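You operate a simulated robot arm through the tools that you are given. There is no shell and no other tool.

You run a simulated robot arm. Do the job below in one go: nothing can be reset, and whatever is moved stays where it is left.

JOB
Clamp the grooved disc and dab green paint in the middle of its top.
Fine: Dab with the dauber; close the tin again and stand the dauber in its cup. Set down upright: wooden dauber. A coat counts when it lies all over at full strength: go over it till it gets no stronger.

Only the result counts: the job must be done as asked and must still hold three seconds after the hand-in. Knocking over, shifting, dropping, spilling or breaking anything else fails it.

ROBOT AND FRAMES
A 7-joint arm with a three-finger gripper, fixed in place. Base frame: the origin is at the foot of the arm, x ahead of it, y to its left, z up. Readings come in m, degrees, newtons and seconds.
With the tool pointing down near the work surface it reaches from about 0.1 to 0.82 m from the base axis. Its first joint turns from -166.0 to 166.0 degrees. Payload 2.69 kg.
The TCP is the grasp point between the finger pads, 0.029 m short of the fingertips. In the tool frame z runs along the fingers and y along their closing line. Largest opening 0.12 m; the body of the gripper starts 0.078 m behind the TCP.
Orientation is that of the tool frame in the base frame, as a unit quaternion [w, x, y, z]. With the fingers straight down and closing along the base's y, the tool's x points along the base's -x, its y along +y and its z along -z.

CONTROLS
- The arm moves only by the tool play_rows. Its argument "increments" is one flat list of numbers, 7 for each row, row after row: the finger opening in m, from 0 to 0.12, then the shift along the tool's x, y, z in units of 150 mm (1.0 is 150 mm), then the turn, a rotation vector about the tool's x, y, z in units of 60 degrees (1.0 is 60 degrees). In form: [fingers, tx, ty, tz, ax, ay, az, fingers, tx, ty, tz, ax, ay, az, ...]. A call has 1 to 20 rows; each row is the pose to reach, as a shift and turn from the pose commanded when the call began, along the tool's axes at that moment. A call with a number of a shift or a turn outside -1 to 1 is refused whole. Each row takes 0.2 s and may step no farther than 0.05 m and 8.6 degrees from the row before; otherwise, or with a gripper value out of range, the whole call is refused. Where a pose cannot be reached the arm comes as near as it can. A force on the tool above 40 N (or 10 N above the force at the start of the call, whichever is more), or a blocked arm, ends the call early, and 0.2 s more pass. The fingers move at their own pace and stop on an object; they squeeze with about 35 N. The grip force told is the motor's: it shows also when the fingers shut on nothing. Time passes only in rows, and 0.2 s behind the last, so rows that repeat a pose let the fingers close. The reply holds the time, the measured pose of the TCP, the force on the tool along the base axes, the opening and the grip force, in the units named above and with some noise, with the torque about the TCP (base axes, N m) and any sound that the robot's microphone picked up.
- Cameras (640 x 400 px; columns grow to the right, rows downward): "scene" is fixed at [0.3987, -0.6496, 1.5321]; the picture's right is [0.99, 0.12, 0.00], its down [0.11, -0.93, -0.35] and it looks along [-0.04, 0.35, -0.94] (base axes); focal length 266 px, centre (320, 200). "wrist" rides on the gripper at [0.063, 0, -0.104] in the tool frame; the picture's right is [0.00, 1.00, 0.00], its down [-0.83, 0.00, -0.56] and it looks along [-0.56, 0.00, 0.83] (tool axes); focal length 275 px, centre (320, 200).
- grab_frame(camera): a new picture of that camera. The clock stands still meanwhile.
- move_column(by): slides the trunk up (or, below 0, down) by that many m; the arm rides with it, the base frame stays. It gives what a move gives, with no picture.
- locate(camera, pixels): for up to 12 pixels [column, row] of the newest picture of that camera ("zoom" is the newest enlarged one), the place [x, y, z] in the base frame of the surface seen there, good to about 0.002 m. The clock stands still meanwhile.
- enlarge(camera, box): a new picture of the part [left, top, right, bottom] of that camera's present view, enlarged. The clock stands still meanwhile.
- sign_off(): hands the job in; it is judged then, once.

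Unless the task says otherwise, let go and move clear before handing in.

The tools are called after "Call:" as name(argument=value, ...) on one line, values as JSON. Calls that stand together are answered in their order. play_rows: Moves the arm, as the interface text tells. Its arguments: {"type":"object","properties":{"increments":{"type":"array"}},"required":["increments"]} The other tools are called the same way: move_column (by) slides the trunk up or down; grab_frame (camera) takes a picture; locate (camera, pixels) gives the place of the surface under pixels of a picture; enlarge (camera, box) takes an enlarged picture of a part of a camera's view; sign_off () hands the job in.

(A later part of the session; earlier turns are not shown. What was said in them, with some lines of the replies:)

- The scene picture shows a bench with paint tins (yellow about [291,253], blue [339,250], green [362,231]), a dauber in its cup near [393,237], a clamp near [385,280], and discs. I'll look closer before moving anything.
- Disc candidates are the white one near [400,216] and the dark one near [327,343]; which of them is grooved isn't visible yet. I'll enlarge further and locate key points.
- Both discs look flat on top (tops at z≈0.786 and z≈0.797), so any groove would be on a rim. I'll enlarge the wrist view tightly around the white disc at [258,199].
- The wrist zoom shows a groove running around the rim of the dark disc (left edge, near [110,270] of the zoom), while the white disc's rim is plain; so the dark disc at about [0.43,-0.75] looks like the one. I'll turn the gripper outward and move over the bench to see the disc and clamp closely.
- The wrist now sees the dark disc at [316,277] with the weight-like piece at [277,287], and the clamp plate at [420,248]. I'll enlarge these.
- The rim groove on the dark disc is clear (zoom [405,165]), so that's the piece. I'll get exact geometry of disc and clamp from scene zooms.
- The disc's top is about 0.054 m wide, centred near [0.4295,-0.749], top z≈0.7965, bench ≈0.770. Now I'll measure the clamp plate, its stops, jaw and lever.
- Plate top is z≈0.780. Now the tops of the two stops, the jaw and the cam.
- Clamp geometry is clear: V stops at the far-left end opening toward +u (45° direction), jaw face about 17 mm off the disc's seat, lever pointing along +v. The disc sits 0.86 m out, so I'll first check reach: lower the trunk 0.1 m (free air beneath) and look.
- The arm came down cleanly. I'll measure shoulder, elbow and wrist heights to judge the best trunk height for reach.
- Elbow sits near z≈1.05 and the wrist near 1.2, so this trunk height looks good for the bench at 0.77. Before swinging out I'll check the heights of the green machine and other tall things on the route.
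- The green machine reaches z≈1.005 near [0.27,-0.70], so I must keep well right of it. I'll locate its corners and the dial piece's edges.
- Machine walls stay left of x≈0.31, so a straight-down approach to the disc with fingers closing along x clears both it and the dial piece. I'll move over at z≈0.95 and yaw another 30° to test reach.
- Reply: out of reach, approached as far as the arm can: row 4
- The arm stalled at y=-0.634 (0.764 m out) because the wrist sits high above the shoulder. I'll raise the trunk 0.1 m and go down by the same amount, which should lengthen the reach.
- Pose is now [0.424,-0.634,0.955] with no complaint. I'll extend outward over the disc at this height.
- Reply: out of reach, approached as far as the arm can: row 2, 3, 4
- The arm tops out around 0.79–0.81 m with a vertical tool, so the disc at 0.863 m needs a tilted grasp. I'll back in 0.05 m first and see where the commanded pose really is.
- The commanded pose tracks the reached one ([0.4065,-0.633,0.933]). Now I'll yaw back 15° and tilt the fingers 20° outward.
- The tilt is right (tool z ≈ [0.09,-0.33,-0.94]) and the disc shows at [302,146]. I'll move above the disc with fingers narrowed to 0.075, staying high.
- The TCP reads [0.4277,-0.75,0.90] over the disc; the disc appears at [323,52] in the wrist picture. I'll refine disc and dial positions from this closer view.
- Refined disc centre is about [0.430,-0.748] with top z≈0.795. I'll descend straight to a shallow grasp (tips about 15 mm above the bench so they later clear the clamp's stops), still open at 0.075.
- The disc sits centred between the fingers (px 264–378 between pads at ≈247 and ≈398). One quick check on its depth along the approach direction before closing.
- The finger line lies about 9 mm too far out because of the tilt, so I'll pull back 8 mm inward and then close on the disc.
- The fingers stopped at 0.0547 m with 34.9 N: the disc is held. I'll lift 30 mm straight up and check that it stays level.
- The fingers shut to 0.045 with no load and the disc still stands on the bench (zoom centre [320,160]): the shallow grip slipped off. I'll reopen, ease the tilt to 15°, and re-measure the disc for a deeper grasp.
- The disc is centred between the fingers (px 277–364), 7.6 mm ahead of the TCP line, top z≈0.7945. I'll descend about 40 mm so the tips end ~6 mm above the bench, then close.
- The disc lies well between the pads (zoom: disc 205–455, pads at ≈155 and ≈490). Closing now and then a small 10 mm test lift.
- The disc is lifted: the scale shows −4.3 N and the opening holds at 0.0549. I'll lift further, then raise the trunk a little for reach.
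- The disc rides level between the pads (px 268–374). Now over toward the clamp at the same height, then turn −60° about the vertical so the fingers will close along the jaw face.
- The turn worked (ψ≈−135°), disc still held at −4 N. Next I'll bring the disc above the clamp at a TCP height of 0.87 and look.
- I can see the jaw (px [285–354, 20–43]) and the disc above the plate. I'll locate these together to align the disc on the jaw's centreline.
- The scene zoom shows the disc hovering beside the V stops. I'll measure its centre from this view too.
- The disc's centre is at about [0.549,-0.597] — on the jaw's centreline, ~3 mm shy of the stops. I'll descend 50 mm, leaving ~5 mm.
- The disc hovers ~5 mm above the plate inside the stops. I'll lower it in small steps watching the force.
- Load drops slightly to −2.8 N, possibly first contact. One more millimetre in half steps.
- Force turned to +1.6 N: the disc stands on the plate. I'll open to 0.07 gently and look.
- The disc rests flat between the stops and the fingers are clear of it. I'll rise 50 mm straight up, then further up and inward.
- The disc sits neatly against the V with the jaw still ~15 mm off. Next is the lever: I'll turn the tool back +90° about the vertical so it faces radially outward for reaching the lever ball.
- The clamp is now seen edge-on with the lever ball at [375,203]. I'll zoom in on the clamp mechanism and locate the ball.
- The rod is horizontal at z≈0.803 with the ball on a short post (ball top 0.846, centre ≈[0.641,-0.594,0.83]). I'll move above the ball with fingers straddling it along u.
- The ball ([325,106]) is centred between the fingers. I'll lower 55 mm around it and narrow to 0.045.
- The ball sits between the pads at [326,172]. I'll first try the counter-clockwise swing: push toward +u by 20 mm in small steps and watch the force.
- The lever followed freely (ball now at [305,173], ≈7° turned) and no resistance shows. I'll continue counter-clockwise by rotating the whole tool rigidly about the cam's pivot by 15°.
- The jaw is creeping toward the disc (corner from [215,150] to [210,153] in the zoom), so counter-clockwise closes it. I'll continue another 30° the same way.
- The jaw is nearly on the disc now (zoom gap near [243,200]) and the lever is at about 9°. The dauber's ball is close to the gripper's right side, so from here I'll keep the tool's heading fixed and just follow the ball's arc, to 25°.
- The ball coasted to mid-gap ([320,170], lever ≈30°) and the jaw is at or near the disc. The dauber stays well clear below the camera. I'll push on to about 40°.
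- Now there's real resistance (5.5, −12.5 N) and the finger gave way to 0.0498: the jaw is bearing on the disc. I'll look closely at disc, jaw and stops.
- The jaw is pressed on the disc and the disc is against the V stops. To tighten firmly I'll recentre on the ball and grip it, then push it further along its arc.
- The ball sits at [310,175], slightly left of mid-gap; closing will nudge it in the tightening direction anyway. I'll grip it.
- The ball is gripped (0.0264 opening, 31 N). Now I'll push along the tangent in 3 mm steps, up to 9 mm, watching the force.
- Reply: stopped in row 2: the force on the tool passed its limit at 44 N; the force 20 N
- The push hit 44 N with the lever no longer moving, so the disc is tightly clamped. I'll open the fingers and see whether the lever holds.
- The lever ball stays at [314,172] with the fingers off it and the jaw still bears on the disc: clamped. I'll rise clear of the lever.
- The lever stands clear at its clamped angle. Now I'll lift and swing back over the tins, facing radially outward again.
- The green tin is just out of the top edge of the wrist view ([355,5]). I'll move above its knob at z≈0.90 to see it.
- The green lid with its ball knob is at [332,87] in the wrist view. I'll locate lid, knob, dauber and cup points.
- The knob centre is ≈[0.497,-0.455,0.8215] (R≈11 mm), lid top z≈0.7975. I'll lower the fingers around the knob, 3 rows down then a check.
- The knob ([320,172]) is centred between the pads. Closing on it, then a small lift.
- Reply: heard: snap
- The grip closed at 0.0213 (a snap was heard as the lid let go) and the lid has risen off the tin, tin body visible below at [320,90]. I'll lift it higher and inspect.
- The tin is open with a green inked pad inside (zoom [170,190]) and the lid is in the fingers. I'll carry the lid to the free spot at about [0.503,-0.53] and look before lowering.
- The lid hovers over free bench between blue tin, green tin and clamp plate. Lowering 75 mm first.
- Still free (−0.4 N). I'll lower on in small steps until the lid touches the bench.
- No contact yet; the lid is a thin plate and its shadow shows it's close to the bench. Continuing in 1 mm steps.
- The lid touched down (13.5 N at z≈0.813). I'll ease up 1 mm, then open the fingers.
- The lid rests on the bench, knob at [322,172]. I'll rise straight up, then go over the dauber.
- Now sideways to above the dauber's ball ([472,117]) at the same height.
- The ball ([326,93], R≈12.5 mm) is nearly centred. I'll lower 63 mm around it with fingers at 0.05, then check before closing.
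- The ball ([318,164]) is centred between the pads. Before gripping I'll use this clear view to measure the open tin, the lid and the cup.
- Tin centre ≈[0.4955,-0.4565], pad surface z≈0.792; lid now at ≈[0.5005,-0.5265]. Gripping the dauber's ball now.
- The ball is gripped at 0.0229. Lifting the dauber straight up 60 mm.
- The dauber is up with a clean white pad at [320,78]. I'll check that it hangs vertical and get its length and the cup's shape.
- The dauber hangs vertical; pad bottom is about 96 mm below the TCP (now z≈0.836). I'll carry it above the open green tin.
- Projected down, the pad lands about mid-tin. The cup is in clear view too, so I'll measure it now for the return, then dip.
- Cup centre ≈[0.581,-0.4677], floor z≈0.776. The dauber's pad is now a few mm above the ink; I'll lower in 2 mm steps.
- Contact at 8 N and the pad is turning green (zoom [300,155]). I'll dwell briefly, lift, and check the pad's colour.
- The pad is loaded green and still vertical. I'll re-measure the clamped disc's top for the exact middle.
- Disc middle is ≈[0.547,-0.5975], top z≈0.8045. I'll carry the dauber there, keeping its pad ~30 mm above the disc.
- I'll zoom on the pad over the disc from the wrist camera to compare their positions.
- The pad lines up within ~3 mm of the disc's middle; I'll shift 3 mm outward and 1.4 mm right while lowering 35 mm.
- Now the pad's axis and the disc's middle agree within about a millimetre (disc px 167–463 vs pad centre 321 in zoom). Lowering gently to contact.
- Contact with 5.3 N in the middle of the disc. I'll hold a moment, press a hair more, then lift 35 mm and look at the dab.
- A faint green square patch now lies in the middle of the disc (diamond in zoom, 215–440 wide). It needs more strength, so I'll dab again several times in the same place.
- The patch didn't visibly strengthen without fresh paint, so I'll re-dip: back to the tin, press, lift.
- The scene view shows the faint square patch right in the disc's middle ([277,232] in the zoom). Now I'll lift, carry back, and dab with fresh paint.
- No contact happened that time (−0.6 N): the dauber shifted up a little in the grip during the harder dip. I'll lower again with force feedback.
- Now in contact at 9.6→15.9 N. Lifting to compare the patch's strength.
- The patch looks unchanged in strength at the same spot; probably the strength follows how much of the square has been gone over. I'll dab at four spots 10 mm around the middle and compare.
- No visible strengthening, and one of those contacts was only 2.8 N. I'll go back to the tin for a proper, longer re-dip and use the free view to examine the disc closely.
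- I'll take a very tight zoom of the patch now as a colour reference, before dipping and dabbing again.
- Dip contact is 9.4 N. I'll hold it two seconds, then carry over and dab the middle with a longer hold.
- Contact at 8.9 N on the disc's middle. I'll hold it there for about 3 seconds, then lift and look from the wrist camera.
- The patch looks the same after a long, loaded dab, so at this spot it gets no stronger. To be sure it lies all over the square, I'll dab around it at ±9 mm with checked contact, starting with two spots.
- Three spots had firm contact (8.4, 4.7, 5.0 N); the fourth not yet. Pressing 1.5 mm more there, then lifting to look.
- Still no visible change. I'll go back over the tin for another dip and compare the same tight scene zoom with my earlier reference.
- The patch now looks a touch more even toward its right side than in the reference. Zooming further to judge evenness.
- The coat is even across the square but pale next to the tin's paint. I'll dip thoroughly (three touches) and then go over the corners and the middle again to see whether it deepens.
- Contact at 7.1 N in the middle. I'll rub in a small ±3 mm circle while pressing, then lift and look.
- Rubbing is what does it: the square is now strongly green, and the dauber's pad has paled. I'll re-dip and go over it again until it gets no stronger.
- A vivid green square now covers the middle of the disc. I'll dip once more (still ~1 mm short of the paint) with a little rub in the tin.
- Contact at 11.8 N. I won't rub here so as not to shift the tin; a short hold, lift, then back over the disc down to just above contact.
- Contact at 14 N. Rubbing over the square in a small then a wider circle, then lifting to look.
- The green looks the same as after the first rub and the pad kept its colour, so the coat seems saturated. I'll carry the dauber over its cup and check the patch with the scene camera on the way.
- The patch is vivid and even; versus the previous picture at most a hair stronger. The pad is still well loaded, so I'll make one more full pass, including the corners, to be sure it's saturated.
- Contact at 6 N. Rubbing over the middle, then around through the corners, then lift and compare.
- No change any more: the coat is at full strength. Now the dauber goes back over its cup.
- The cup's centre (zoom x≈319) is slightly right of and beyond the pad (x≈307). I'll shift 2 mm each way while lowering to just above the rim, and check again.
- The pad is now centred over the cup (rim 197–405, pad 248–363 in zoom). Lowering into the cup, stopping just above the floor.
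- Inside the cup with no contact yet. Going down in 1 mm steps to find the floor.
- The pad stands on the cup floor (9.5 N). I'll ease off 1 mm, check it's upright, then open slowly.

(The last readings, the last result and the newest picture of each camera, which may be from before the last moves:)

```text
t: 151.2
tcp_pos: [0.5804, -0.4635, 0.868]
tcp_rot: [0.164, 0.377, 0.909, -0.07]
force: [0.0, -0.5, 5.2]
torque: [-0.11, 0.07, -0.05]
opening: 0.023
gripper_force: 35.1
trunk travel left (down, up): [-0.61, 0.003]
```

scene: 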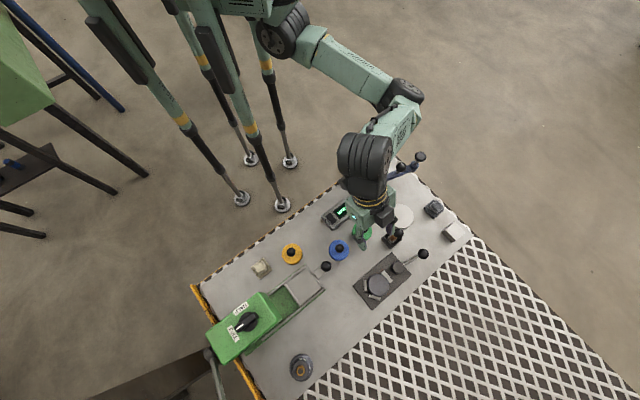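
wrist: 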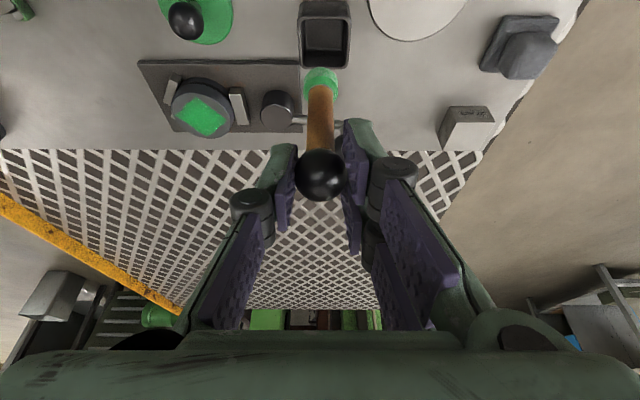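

Load is down to 5 N. Half a millimetre more, then open gently.

Call:
play_rows(increments=[0.01, -0.0012, 0, -0.0031, 0, 0, 0, 0.01, -0.0012, 0, -0.0031, 0, 0, 0, 0.024, -0.0012, 0, -0.0031, 0, 0, 0, 0.026, -0.0012, 0, -0.0031, 0, 0, 0, 0.03, -0.0012, 0, -0.0031, 0, 0, 0, 0.036, -0.0012, 0, -0.0031, 0, 0, 0, 0.042, -0.0012, 0, -0.0031, 0, 0, 0, 0.05, -0.0012, 0, -0.0031, 0, 0, 0])

Call:
grab_frame(camera="wrist")

Call:
enlarge(camera="scene", box=[370, 210, 418, 250])

```text
t: 153.0
tcp_pos: [0.5808, -0.464, 0.8672]
tcp_rot: [0.166, 0.377, 0.908, -0.07]
force: [-0.2, 0.5, 0.3]
torque: [0.0, 0.0, 0.02]
opening: 0.0502
gripper_force: 0.1
trunk travel left (down, up): [-0.61, 0.003]
```

```text
taken
```

wrist: 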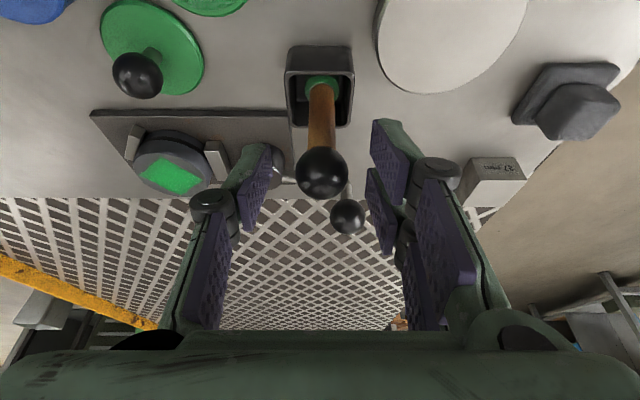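

```text
10.00 times, centred on (394, 230) of scene
```

zoom: 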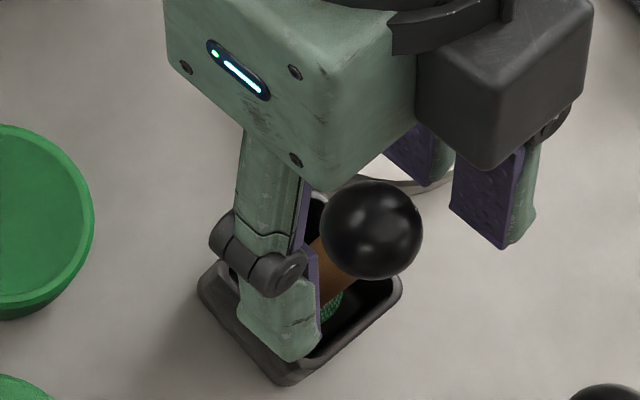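

The dauber stands by itself in the cup. I'll rise straight up clear of it.

Call:
play_rows(increments=[0.05, -0.0471, 0, -0.1247, 0, 0, 0, 0.05, -0.0943, 0, -0.2494, 0, 0, 0, 0.05, -0.1414, 0, -0.3742, 0, 0, 0, 0.05, -0.165, 0, -0.4365, 0, 0, 0])

Call:
grab_frame(camera="wrist")

Call:
enlarge(camera="scene", box=[340, 205, 436, 275])

```text
t: 154.0
tcp_pos: [0.5837, -0.4638, 0.9372]
tcp_rot: [0.165, 0.377, 0.909, -0.07]
force: [-0.1, 0.8, 0.3]
torque: [0.01, -0.03, 0.01]
opening: 0.0501
gripper_force: 0.0
trunk travel left (down, up): [-0.61, 0.003]
```

```text
taken
```

wrist: 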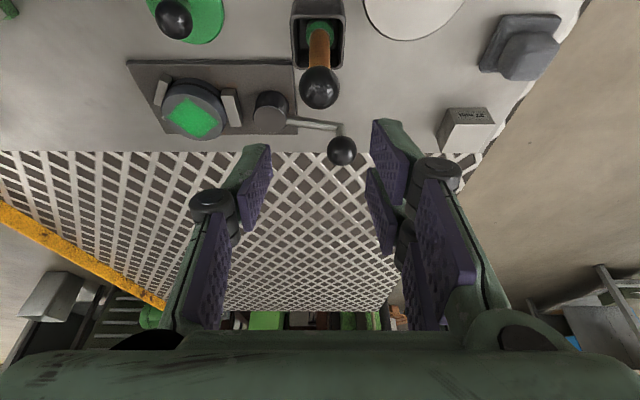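

```text
5.71 times, centred on (388, 240) of scene
```

zoom: 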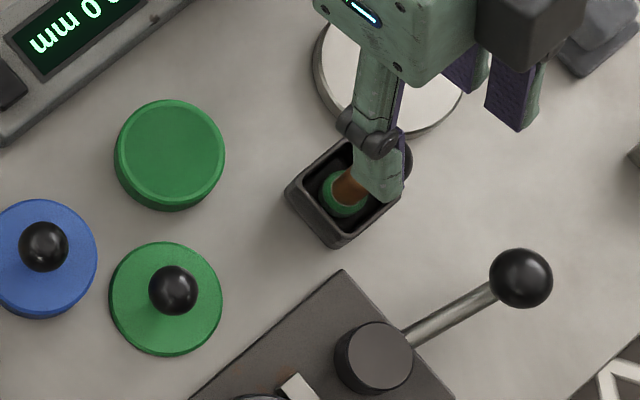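

The dauber stands upright in its cup and the lid waits at zoom [166,300]. I'll move back over the lid's knob.

Call:
play_rows(increments=[0.05, 0.0251, -0.1716, -0.0095, 0, 0, 0, 0.05, 0.0503, -0.3432, -0.019, 0, 0, 0, 0.05, 0.0754, -0.5147, -0.0285, 0, 0, 0, 0.05, 0.1005, -0.6863, -0.038, 0, 0, 0, 0.05, 0.1536, -0.6863, 0.1023, 0, 0, 0, 0.05, 0.2066, -0.6863, 0.2427, 0, 0, 0, 0.05, 0.2066, -0.6863, 0.2427, 0, 0, 0])

Call:
grab_frame(camera="wrist")

Call:
enlarge(camera="scene", box=[340, 205, 436, 275])

```text
t: 155.6
tcp_pos: [0.499, -0.5241, 0.8932]
tcp_rot: [0.165, 0.378, 0.908, -0.071]
force: [-0.5, -0.5, 0.0]
torque: [-0.03, -0.02, 0.03]
opening: 0.0499
gripper_force: 0.0
trunk travel left (down, up): [-0.61, 0.003]
```

```text
taken
```

wrist: 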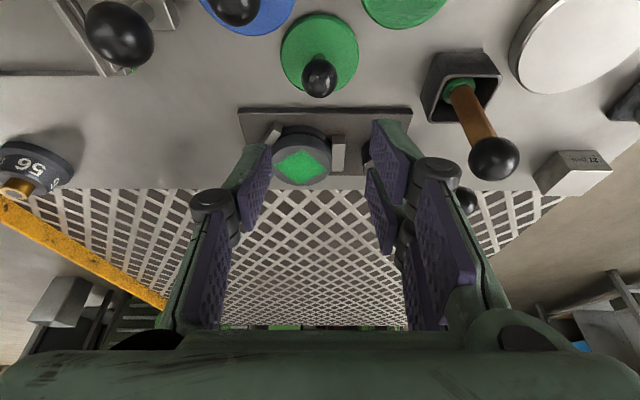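

```text
5.71 times, centred on (388, 240) of scene
```

zoom: 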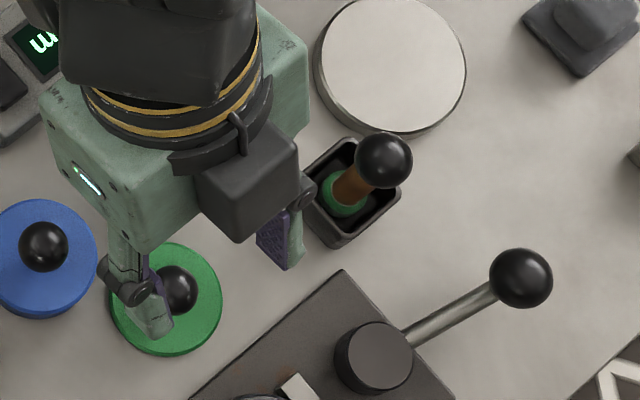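

The knob ([319,76]) is nearly centred. Lowering 80 mm around it.

Call:
play_rows(increments=[0.05, 0.0496, -0.001, 0.1237, 0, 0, 0, 0.05, 0.0993, -0.002, 0.2475, 0, 0, 0, 0.045, 0.1489, -0.003, 0.3712, 0, 0, 0, 0.045, 0.1985, -0.004, 0.495, 0, 0, 0, 0.045, 0.1985, -0.004, 0.495, 0, 0, 0])

Call:
grab_frame(camera="wrist")

```text
t: 156.8
tcp_pos: [0.495, -0.5229, 0.8146]
tcp_rot: [0.165, 0.378, 0.908, -0.071]
force: [-0.2, 0.7, 0.7]
torque: [-0.01, 0.01, 0.01]
opening: 0.0451
gripper_force: 0.1
trunk travel left (down, up): [-0.61, 0.003]
```

```text
taken
```

wrist: 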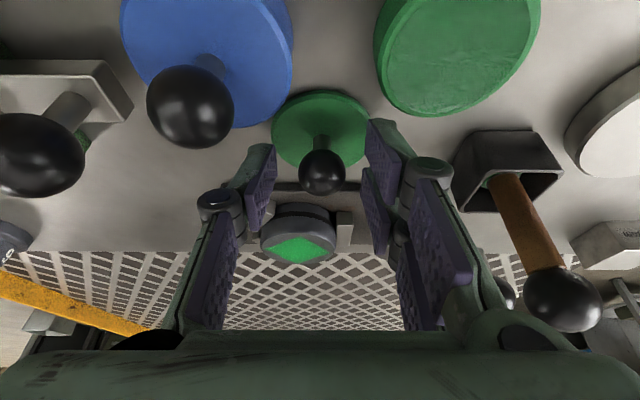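

The knob sits exactly where it did at first grasp ([320,171]). Closing and lifting the lid.

Call:
play_rows(increments=[0.03, 0, 0, 0, 0, 0, 0, 0.02, 0, 0, 0, 0, 0, 0, 0.01, 0, 0, 0, 0, 0, 0, 0.01, 0, 0, 0, 0, 0, 0, 0.01, 0, 0, 0, 0, 0, 0])

Call:
play_rows(increments=[0.01, -0.0471, 0, -0.1247, 0, 0, 0, 0.01, -0.0943, 0, -0.2494, 0, 0, 0, 0.01, -0.1414, 0, -0.3742, 0, 0, 0, 0.01, -0.1838, 0, -0.4864, 0, 0, 0])

Call:
grab_frame(camera="wrist")

```text
t: 158.0
tcp_pos: [0.4955, -0.5228, 0.813]
tcp_rot: [0.166, 0.378, 0.908, -0.071]
force: [0.7, -0.1, 1.1]
torque: [0.0, -0.02, 0.01]
opening: 0.0218
gripper_force: 35.1
trunk travel left (down, up): [-0.61, 0.003]
```

```text
t: 159.0
tcp_pos: [0.4925, -0.5246, 0.8899]
tcp_rot: [0.164, 0.377, 0.909, -0.07]
force: [0.1, 0.0, -1.0]
torque: [0.03, 0.03, 0.01]
opening: 0.0217
gripper_force: 35.6
trunk travel left (down, up): [-0.61, 0.003]
```

```text
taken
```

wrist: 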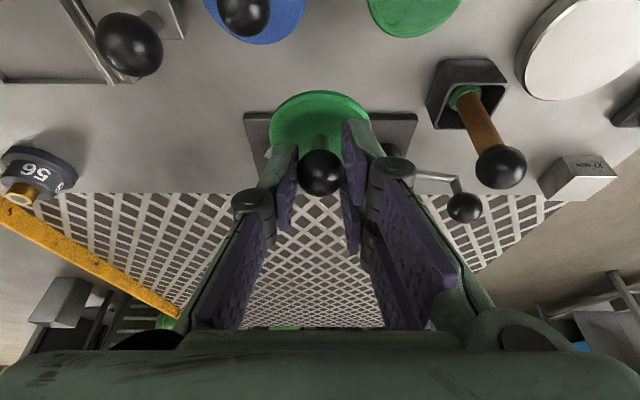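

The lid is up again. Carrying it over the open tin.

Call:
play_rows(increments=[0.01, 0.1073, 0.1097, -0.0406, 0, 0, 0, 0.01, 0.2146, 0.2193, -0.0811, 0, 0, 0, 0.01, 0.3219, 0.329, -0.1217, 0, 0, 0, 0.01, 0.3219, 0.329, -0.1217, 0, 0, 0])

Call:
play_rows(increments=[0.01, 0.0471, 0, 0.1247, 0, 0, 0, 0.01, 0.0943, 0, 0.2494, 0, 0, 0, 0.01, 0.1084, 0, 0.2869, 0, 0, 0, 0.01, 0.1084, 0, 0.2869, 0, 0, 0])

Call:
enlarge(camera="wrist", box=[240, 0, 400, 200])

Call:
enlarge(camera="scene", box=[340, 210, 388, 245])

```text
t: 160.0
tcp_pos: [0.4948, -0.4504, 0.8916]
tcp_rot: [0.165, 0.378, 0.909, -0.07]
force: [0.2, 0.3, -0.9]
torque: [0.0, -0.02, -0.04]
opening: 0.0215
gripper_force: 35.0
trunk travel left (down, up): [-0.61, 0.003]
```

```text
t: 161.0
tcp_pos: [0.4955, -0.4511, 0.8457]
tcp_rot: [0.165, 0.378, 0.908, -0.07]
force: [-0.7, 0.3, -0.4]
torque: [-0.03, -0.01, 0.03]
opening: 0.0216
gripper_force: 35.1
trunk travel left (down, up): [-0.61, 0.003]
```

```text
2.00 times, centred on (320, 100) of wrist
```

zoom: 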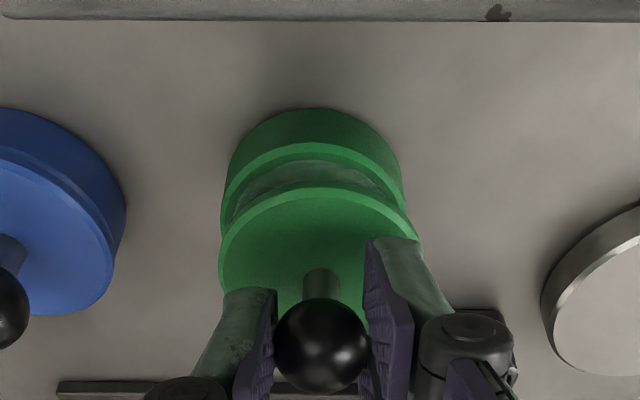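

```text
11.43 times, centred on (364, 228) of scene
```

zoom: 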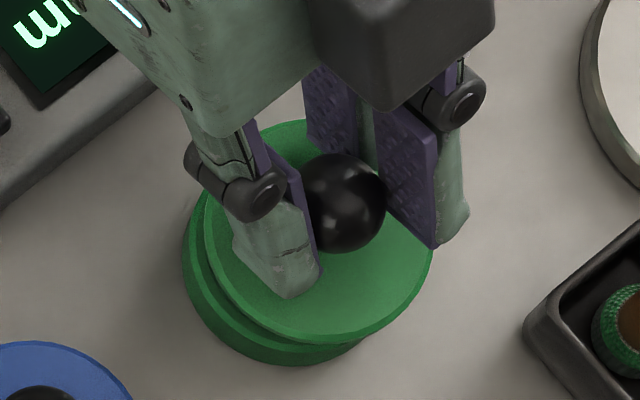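

The lid hovers ~13 mm above the tin but appears ~2 mm to the right of it. I'll measure lid and tin edges before seating.

Call:
locate(camera="zoom", pixels=[[190, 250], [186, 262], [210, 250], [430, 265], [320, 335], [260, 330], [300, 350], [345, 352], [225, 325], [400, 310]])

Call:
enlarge(camera="wrist", box=[260, 40, 380, 150])

```text
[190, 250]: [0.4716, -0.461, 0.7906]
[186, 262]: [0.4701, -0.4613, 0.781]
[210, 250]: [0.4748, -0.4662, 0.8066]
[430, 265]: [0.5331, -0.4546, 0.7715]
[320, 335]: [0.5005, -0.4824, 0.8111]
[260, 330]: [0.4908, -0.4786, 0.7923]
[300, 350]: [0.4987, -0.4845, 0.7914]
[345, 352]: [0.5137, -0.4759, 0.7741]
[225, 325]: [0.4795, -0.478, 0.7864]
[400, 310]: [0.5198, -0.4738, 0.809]
```

```text
3.64 times, centred on (320, 95) of wrist
```

zoom: 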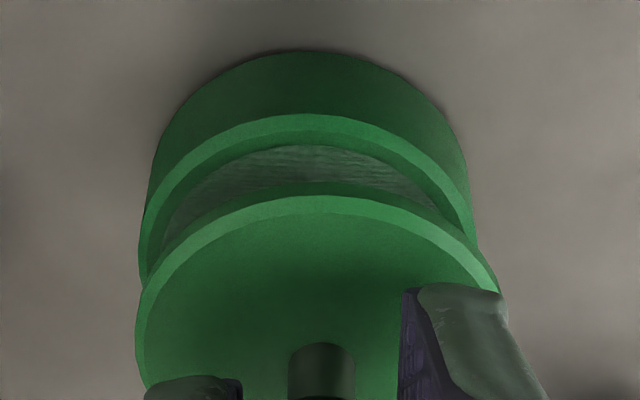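

Both views put the lid about 2.5 mm to the right and ~1.5 mm beyond the tin's centre. I'll correct and re-check.

Call:
play_rows(increments=[0.01, 0.0081, -0.0167, -0.0031, 0, 0, 0, 0.01, 0.0081, -0.0167, -0.0031, 0, 0, 0])

Call:
enlarge(camera="wrist", box=[260, 40, 380, 150])

Call:
enlarge(camera="scene", box=[340, 210, 388, 245])

```text
t: 161.6
tcp_pos: [0.492, -0.4519, 0.8449]
tcp_rot: [0.166, 0.378, 0.908, -0.071]
force: [0.2, -0.2, 0.5]
torque: [-0.03, -0.01, 0.01]
opening: 0.0216
gripper_force: 35.2
trunk travel left (down, up): [-0.61, 0.003]
```

```text
3.64 times, centred on (320, 95) of wrist
```

zoom: 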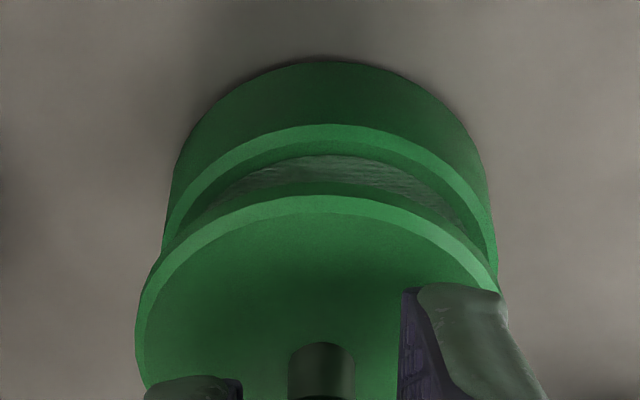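

```text
11.43 times, centred on (364, 228) of scene
```

zoom: 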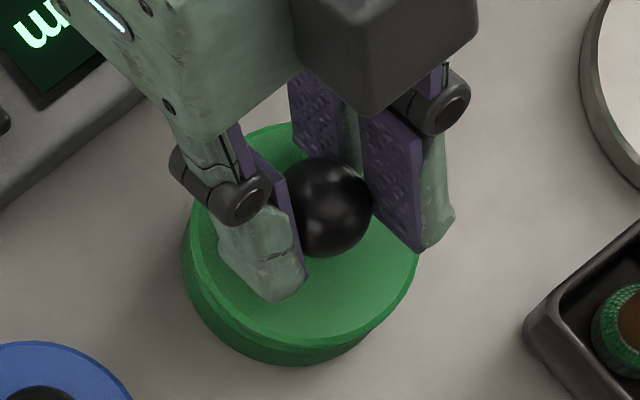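

Now the lid is within about a millimetre of the tin's axis. A 0.8 mm correction back and then down toward the seat.

Call:
play_rows(increments=[0.01, 0.0124, 0.0053, 0.0237, 0, 0, 0, 0.01, 0.0218, 0.0053, 0.0487, 0, 0, 0, 0.01, 0.0242, 0.0053, 0.0549, 0, 0, 0])

Call:
enlarge(camera="wrist", box=[260, 40, 380, 150])

Call:
enlarge(camera="scene", box=[340, 210, 388, 245])

```text
t: 162.4
tcp_pos: [0.4927, -0.4526, 0.8374]
tcp_rot: [0.165, 0.376, 0.909, -0.07]
force: [0.1, 1.0, -1.2]
torque: [-0.02, 0.01, 0.01]
opening: 0.0216
gripper_force: 35.1
trunk travel left (down, up): [-0.61, 0.003]
```

```text
3.64 times, centred on (320, 95) of wrist
```

zoom: 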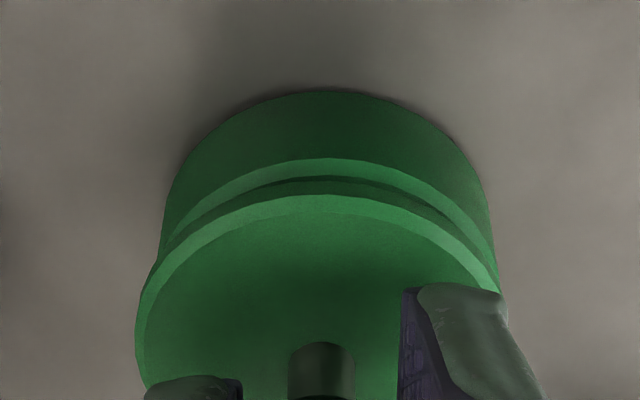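

```text
11.43 times, centred on (364, 228) of scene
```

zoom: 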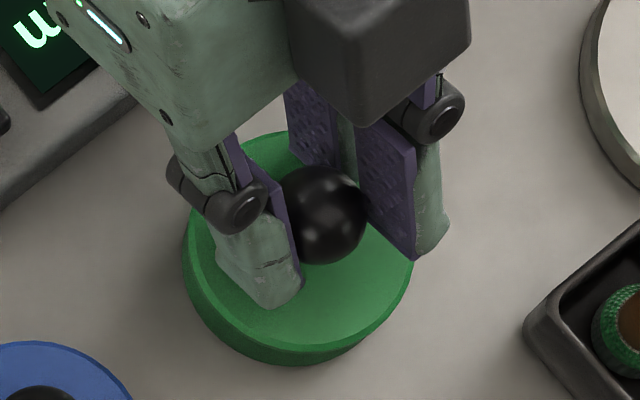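

Nearly concentric, ~4 mm above the seat. Lowering in 1–2 mm steps with force feedback.

Call:
play_rows(increments=[0.01, 0.0047, 0.0033, 0.0125, 0, 0, 0, 0.01, 0.0071, 0.0033, 0.0187, 0, 0, 0])

Call:
play_rows(increments=[0.01, 0.0024, 0, 0.0062, 0, 0, 0, 0.01, 0.0024, 0, 0.0062, 0, 0, 0])

Call:
play_rows(increments=[0.01, 0.0024, 0, 0.0062, 0, 0, 0, 0.01, 0.0024, 0, 0.0062, 0, 0, 0])

```text
t: 163.0
tcp_pos: [0.493, -0.4522, 0.834]
tcp_rot: [0.165, 0.378, 0.908, -0.07]
force: [-0.5, 0.6, -0.7]
torque: [-0.01, -0.01, 0.0]
opening: 0.0219
gripper_force: 34.7
trunk travel left (down, up): [-0.61, 0.003]
```

```text
t: 163.6
tcp_pos: [0.492, -0.4517, 0.8339]
tcp_rot: [0.165, 0.378, 0.908, -0.071]
force: [-0.4, 1.4, 3.1]
torque: [0.04, 0.03, -0.01]
opening: 0.0215
gripper_force: 35.3
trunk travel left (down, up): [-0.61, 0.003]
```

```text
t: 164.2
tcp_pos: [0.4911, -0.4511, 0.8334]
tcp_rot: [0.167, 0.376, 0.909, -0.071]
force: [4.9, -2.6, 14.8]
torque: [-0.1, -0.16, 0.01]
opening: 0.0219
gripper_force: 34.6
trunk travel left (down, up): [-0.61, 0.003]
```

Contact at the original seat height (z≈0.8335, 14.8 N). Pressing a little more to snap it shut.

Call:
play_rows(increments=[0.01, 0.0012, 0, 0.0031, 0, 0, 0, 0.01, 0.0024, 0, 0.0062, 0, 0, 0, 0.01, 0.0024, 0, 0.0062, 0, 0, 0])

Call:
enlarge(camera="wrist", box=[260, 40, 380, 150])

```text
t: 165.0
tcp_pos: [0.4917, -0.4509, 0.8345]
tcp_rot: [0.166, 0.377, 0.908, -0.073]
force: [5.7, -3.1, 33.7]
torque: [-0.18, -0.25, 0.02]
opening: 0.0217
gripper_force: 34.8
trunk travel left (down, up): [-0.61, 0.003]
```

```text
3.64 times, centred on (320, 95) of wrist
```

zoom: 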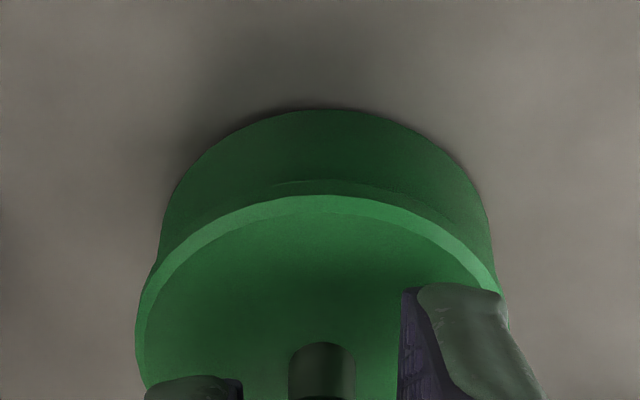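

The lid looks flush and took 33.7 N at the original seated height. I'll ease off and release, then inspect from the scene camera.

Call:
play_rows(increments=[0.01, -0.0024, 0, -0.0062, 0, 0, 0, 0.01, -0.0035, 0, -0.0094, 0, 0, 0, 0.01, -0.0047, 0, -0.0125, 0, 0, 0])

Call:
play_rows(increments=[0.022, 0, 0, 0, 0, 0, 0, 0.025, 0, 0, 0, 0, 0, 0, 0.03, 0, 0, 0, 0, 0, 0, 0.036, 0, 0, 0, 0, 0, 0, 0.045, 0, 0, 0, 0, 0, 0])

Call:
enlarge(camera="wrist", box=[240, 20, 400, 200])

```text
t: 165.8
tcp_pos: [0.4913, -0.4515, 0.8343]
tcp_rot: [0.166, 0.377, 0.909, -0.07]
force: [6.6, -2.7, 22.5]
torque: [-0.35, -0.34, 0.06]
opening: 0.0215
gripper_force: 34.6
trunk travel left (down, up): [-0.61, 0.003]
```

```text
t: 167.0
tcp_pos: [0.4913, -0.4524, 0.8319]
tcp_rot: [0.166, 0.378, 0.908, -0.071]
force: [-0.2, -1.0, -0.1]
torque: [-0.02, 0.01, -0.05]
opening: 0.0451
gripper_force: 0.0
trunk travel left (down, up): [-0.61, 0.003]
heard: snap
```

```text
2.22 times, centred on (320, 110) of wrist
```

zoom: 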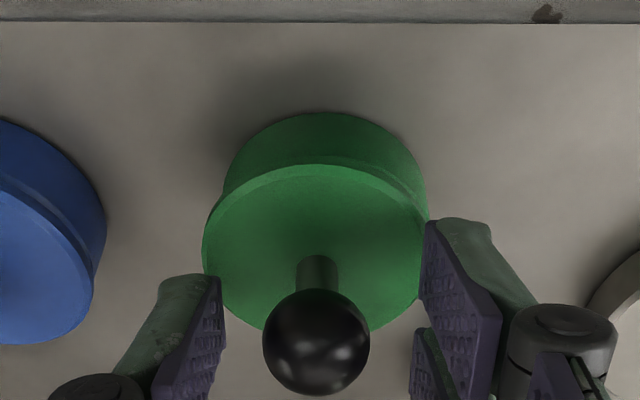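

A snap was heard on release: the lid is latched on the tin again. I'll rise straight up and clear.

Call:
play_rows(increments=[0.045, -0.0471, 0, -0.1247, 0, 0, 0, 0.05, -0.0943, 0, -0.2494, 0, 0, 0, 0.05, -0.1414, 0, -0.3742, 0, 0, 0, 0.05, -0.1886, 0, -0.4989, 0, 0, 0, 0.05, -0.2357, 0, -0.6236, 0, 0, 0])

Call:
play_rows(increments=[0.05, 0.2, 0, -0.15, 0, 0, 0, 0.05, 0.4, 0, -0.3, 0, 0, 0, 0.05, 0.6, 0, -0.45, 0, 0, 0, 0.05, 0.8, 0, -0.5, 0, 0, 0])

Call:
grab_frame(camera="scene")

Call:
enlarge(camera="scene", box=[330, 200, 440, 310])

```text
t: 168.2
tcp_pos: [0.4912, -0.4528, 0.934]
tcp_rot: [0.165, 0.377, 0.909, -0.07]
force: [-0.3, 0.5, -0.2]
torque: [-0.01, 0.03, -0.02]
opening: 0.0502
gripper_force: 0.1
trunk travel left (down, up): [-0.61, 0.003]
```

```text
t: 169.2
tcp_pos: [0.3915, -0.3544, 0.9598]
tcp_rot: [0.166, 0.376, 0.909, -0.069]
force: [0.4, -0.5, -1.3]
torque: [0.02, -0.01, -0.03]
opening: 0.0499
gripper_force: 0.1
trunk travel left (down, up): [-0.61, 0.003]
```

```text
taken
```

scene: 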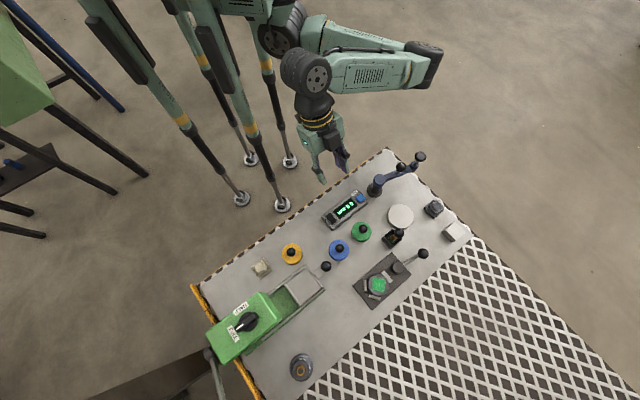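

```text
3.64 times, centred on (385, 255) of scene
```

zoom: 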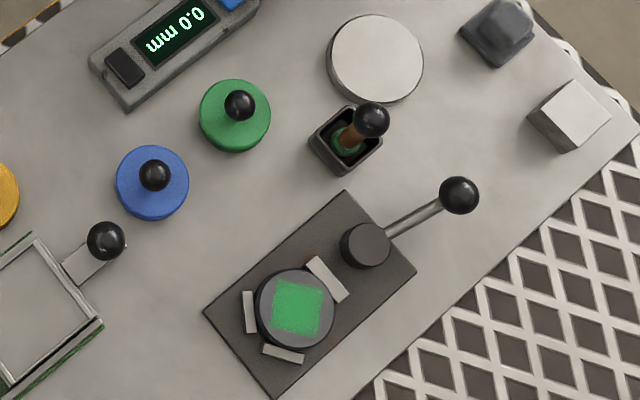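

Everything is in place: tin lidded, dauber standing in its cup, disc clamped with the green square. One last close look at tin, dauber and clamp.

Call:
enlarge(camera="scene", box=[350, 215, 414, 255])

Call:
locate(camera="zoom", pixels=[[70, 190], [160, 190], [120, 240], [85, 140], [433, 180], [115, 130]])

Call:
enlarge(camera="scene", box=[360, 262, 408, 300])

```text
10.00 times, centred on (382, 235) of scene
```

zoom: 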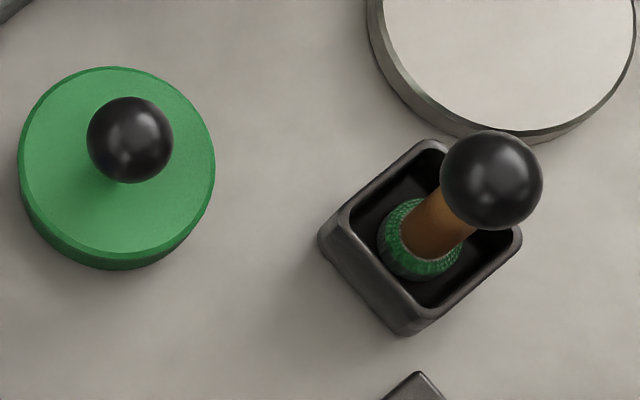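

```text
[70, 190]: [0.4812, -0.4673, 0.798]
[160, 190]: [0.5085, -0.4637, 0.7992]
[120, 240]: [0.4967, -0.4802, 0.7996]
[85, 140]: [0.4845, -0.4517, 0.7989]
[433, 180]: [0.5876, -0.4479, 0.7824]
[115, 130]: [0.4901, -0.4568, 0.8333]
```

```text
10.53 times, centred on (384, 281) of scene
```

zoom: 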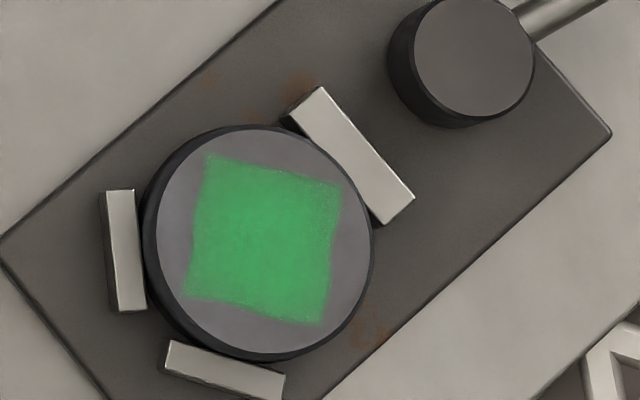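

The lid is flush on the tin (top z≈0.798), the dauber stands upright in its cup, and the disc is held between jaw and stops with a full, even green square in the middle. The gripper is open and clear, so I'm handing the job in.

Call:
sign_off()

```text
The job is handed in.
```

The job is handed in: the grooved disc is clamped and has an even, full-strength green square in the middle of its top. I haven't seen how it was judged.

- **Disc:** It sits against the two stops with the jaw on it. I tightened the lever until it stopped moving, at about 44 N, and it stayed put when I let go. The disc did not visibly move while I painted.
- **Paint:** Pressing alone left only a faint green, and rubbing with the dauber brought it up to full strength. Two more passes made no visible difference.
- **Tin:** The lid is flush on the green tin at its original height, and I heard it snap shut.
- **Dauber:** It stands upright in its cup.
- **Other objects:** The final pictures show nothing knocked over. I compared positions by eye only. The tin and cup may be a millimetre or two off, because I pressed the dauber into both.

The first try at picking up the disc slipped off, but the disc stayed upright on the bench. The gripper is open and clear of everything.
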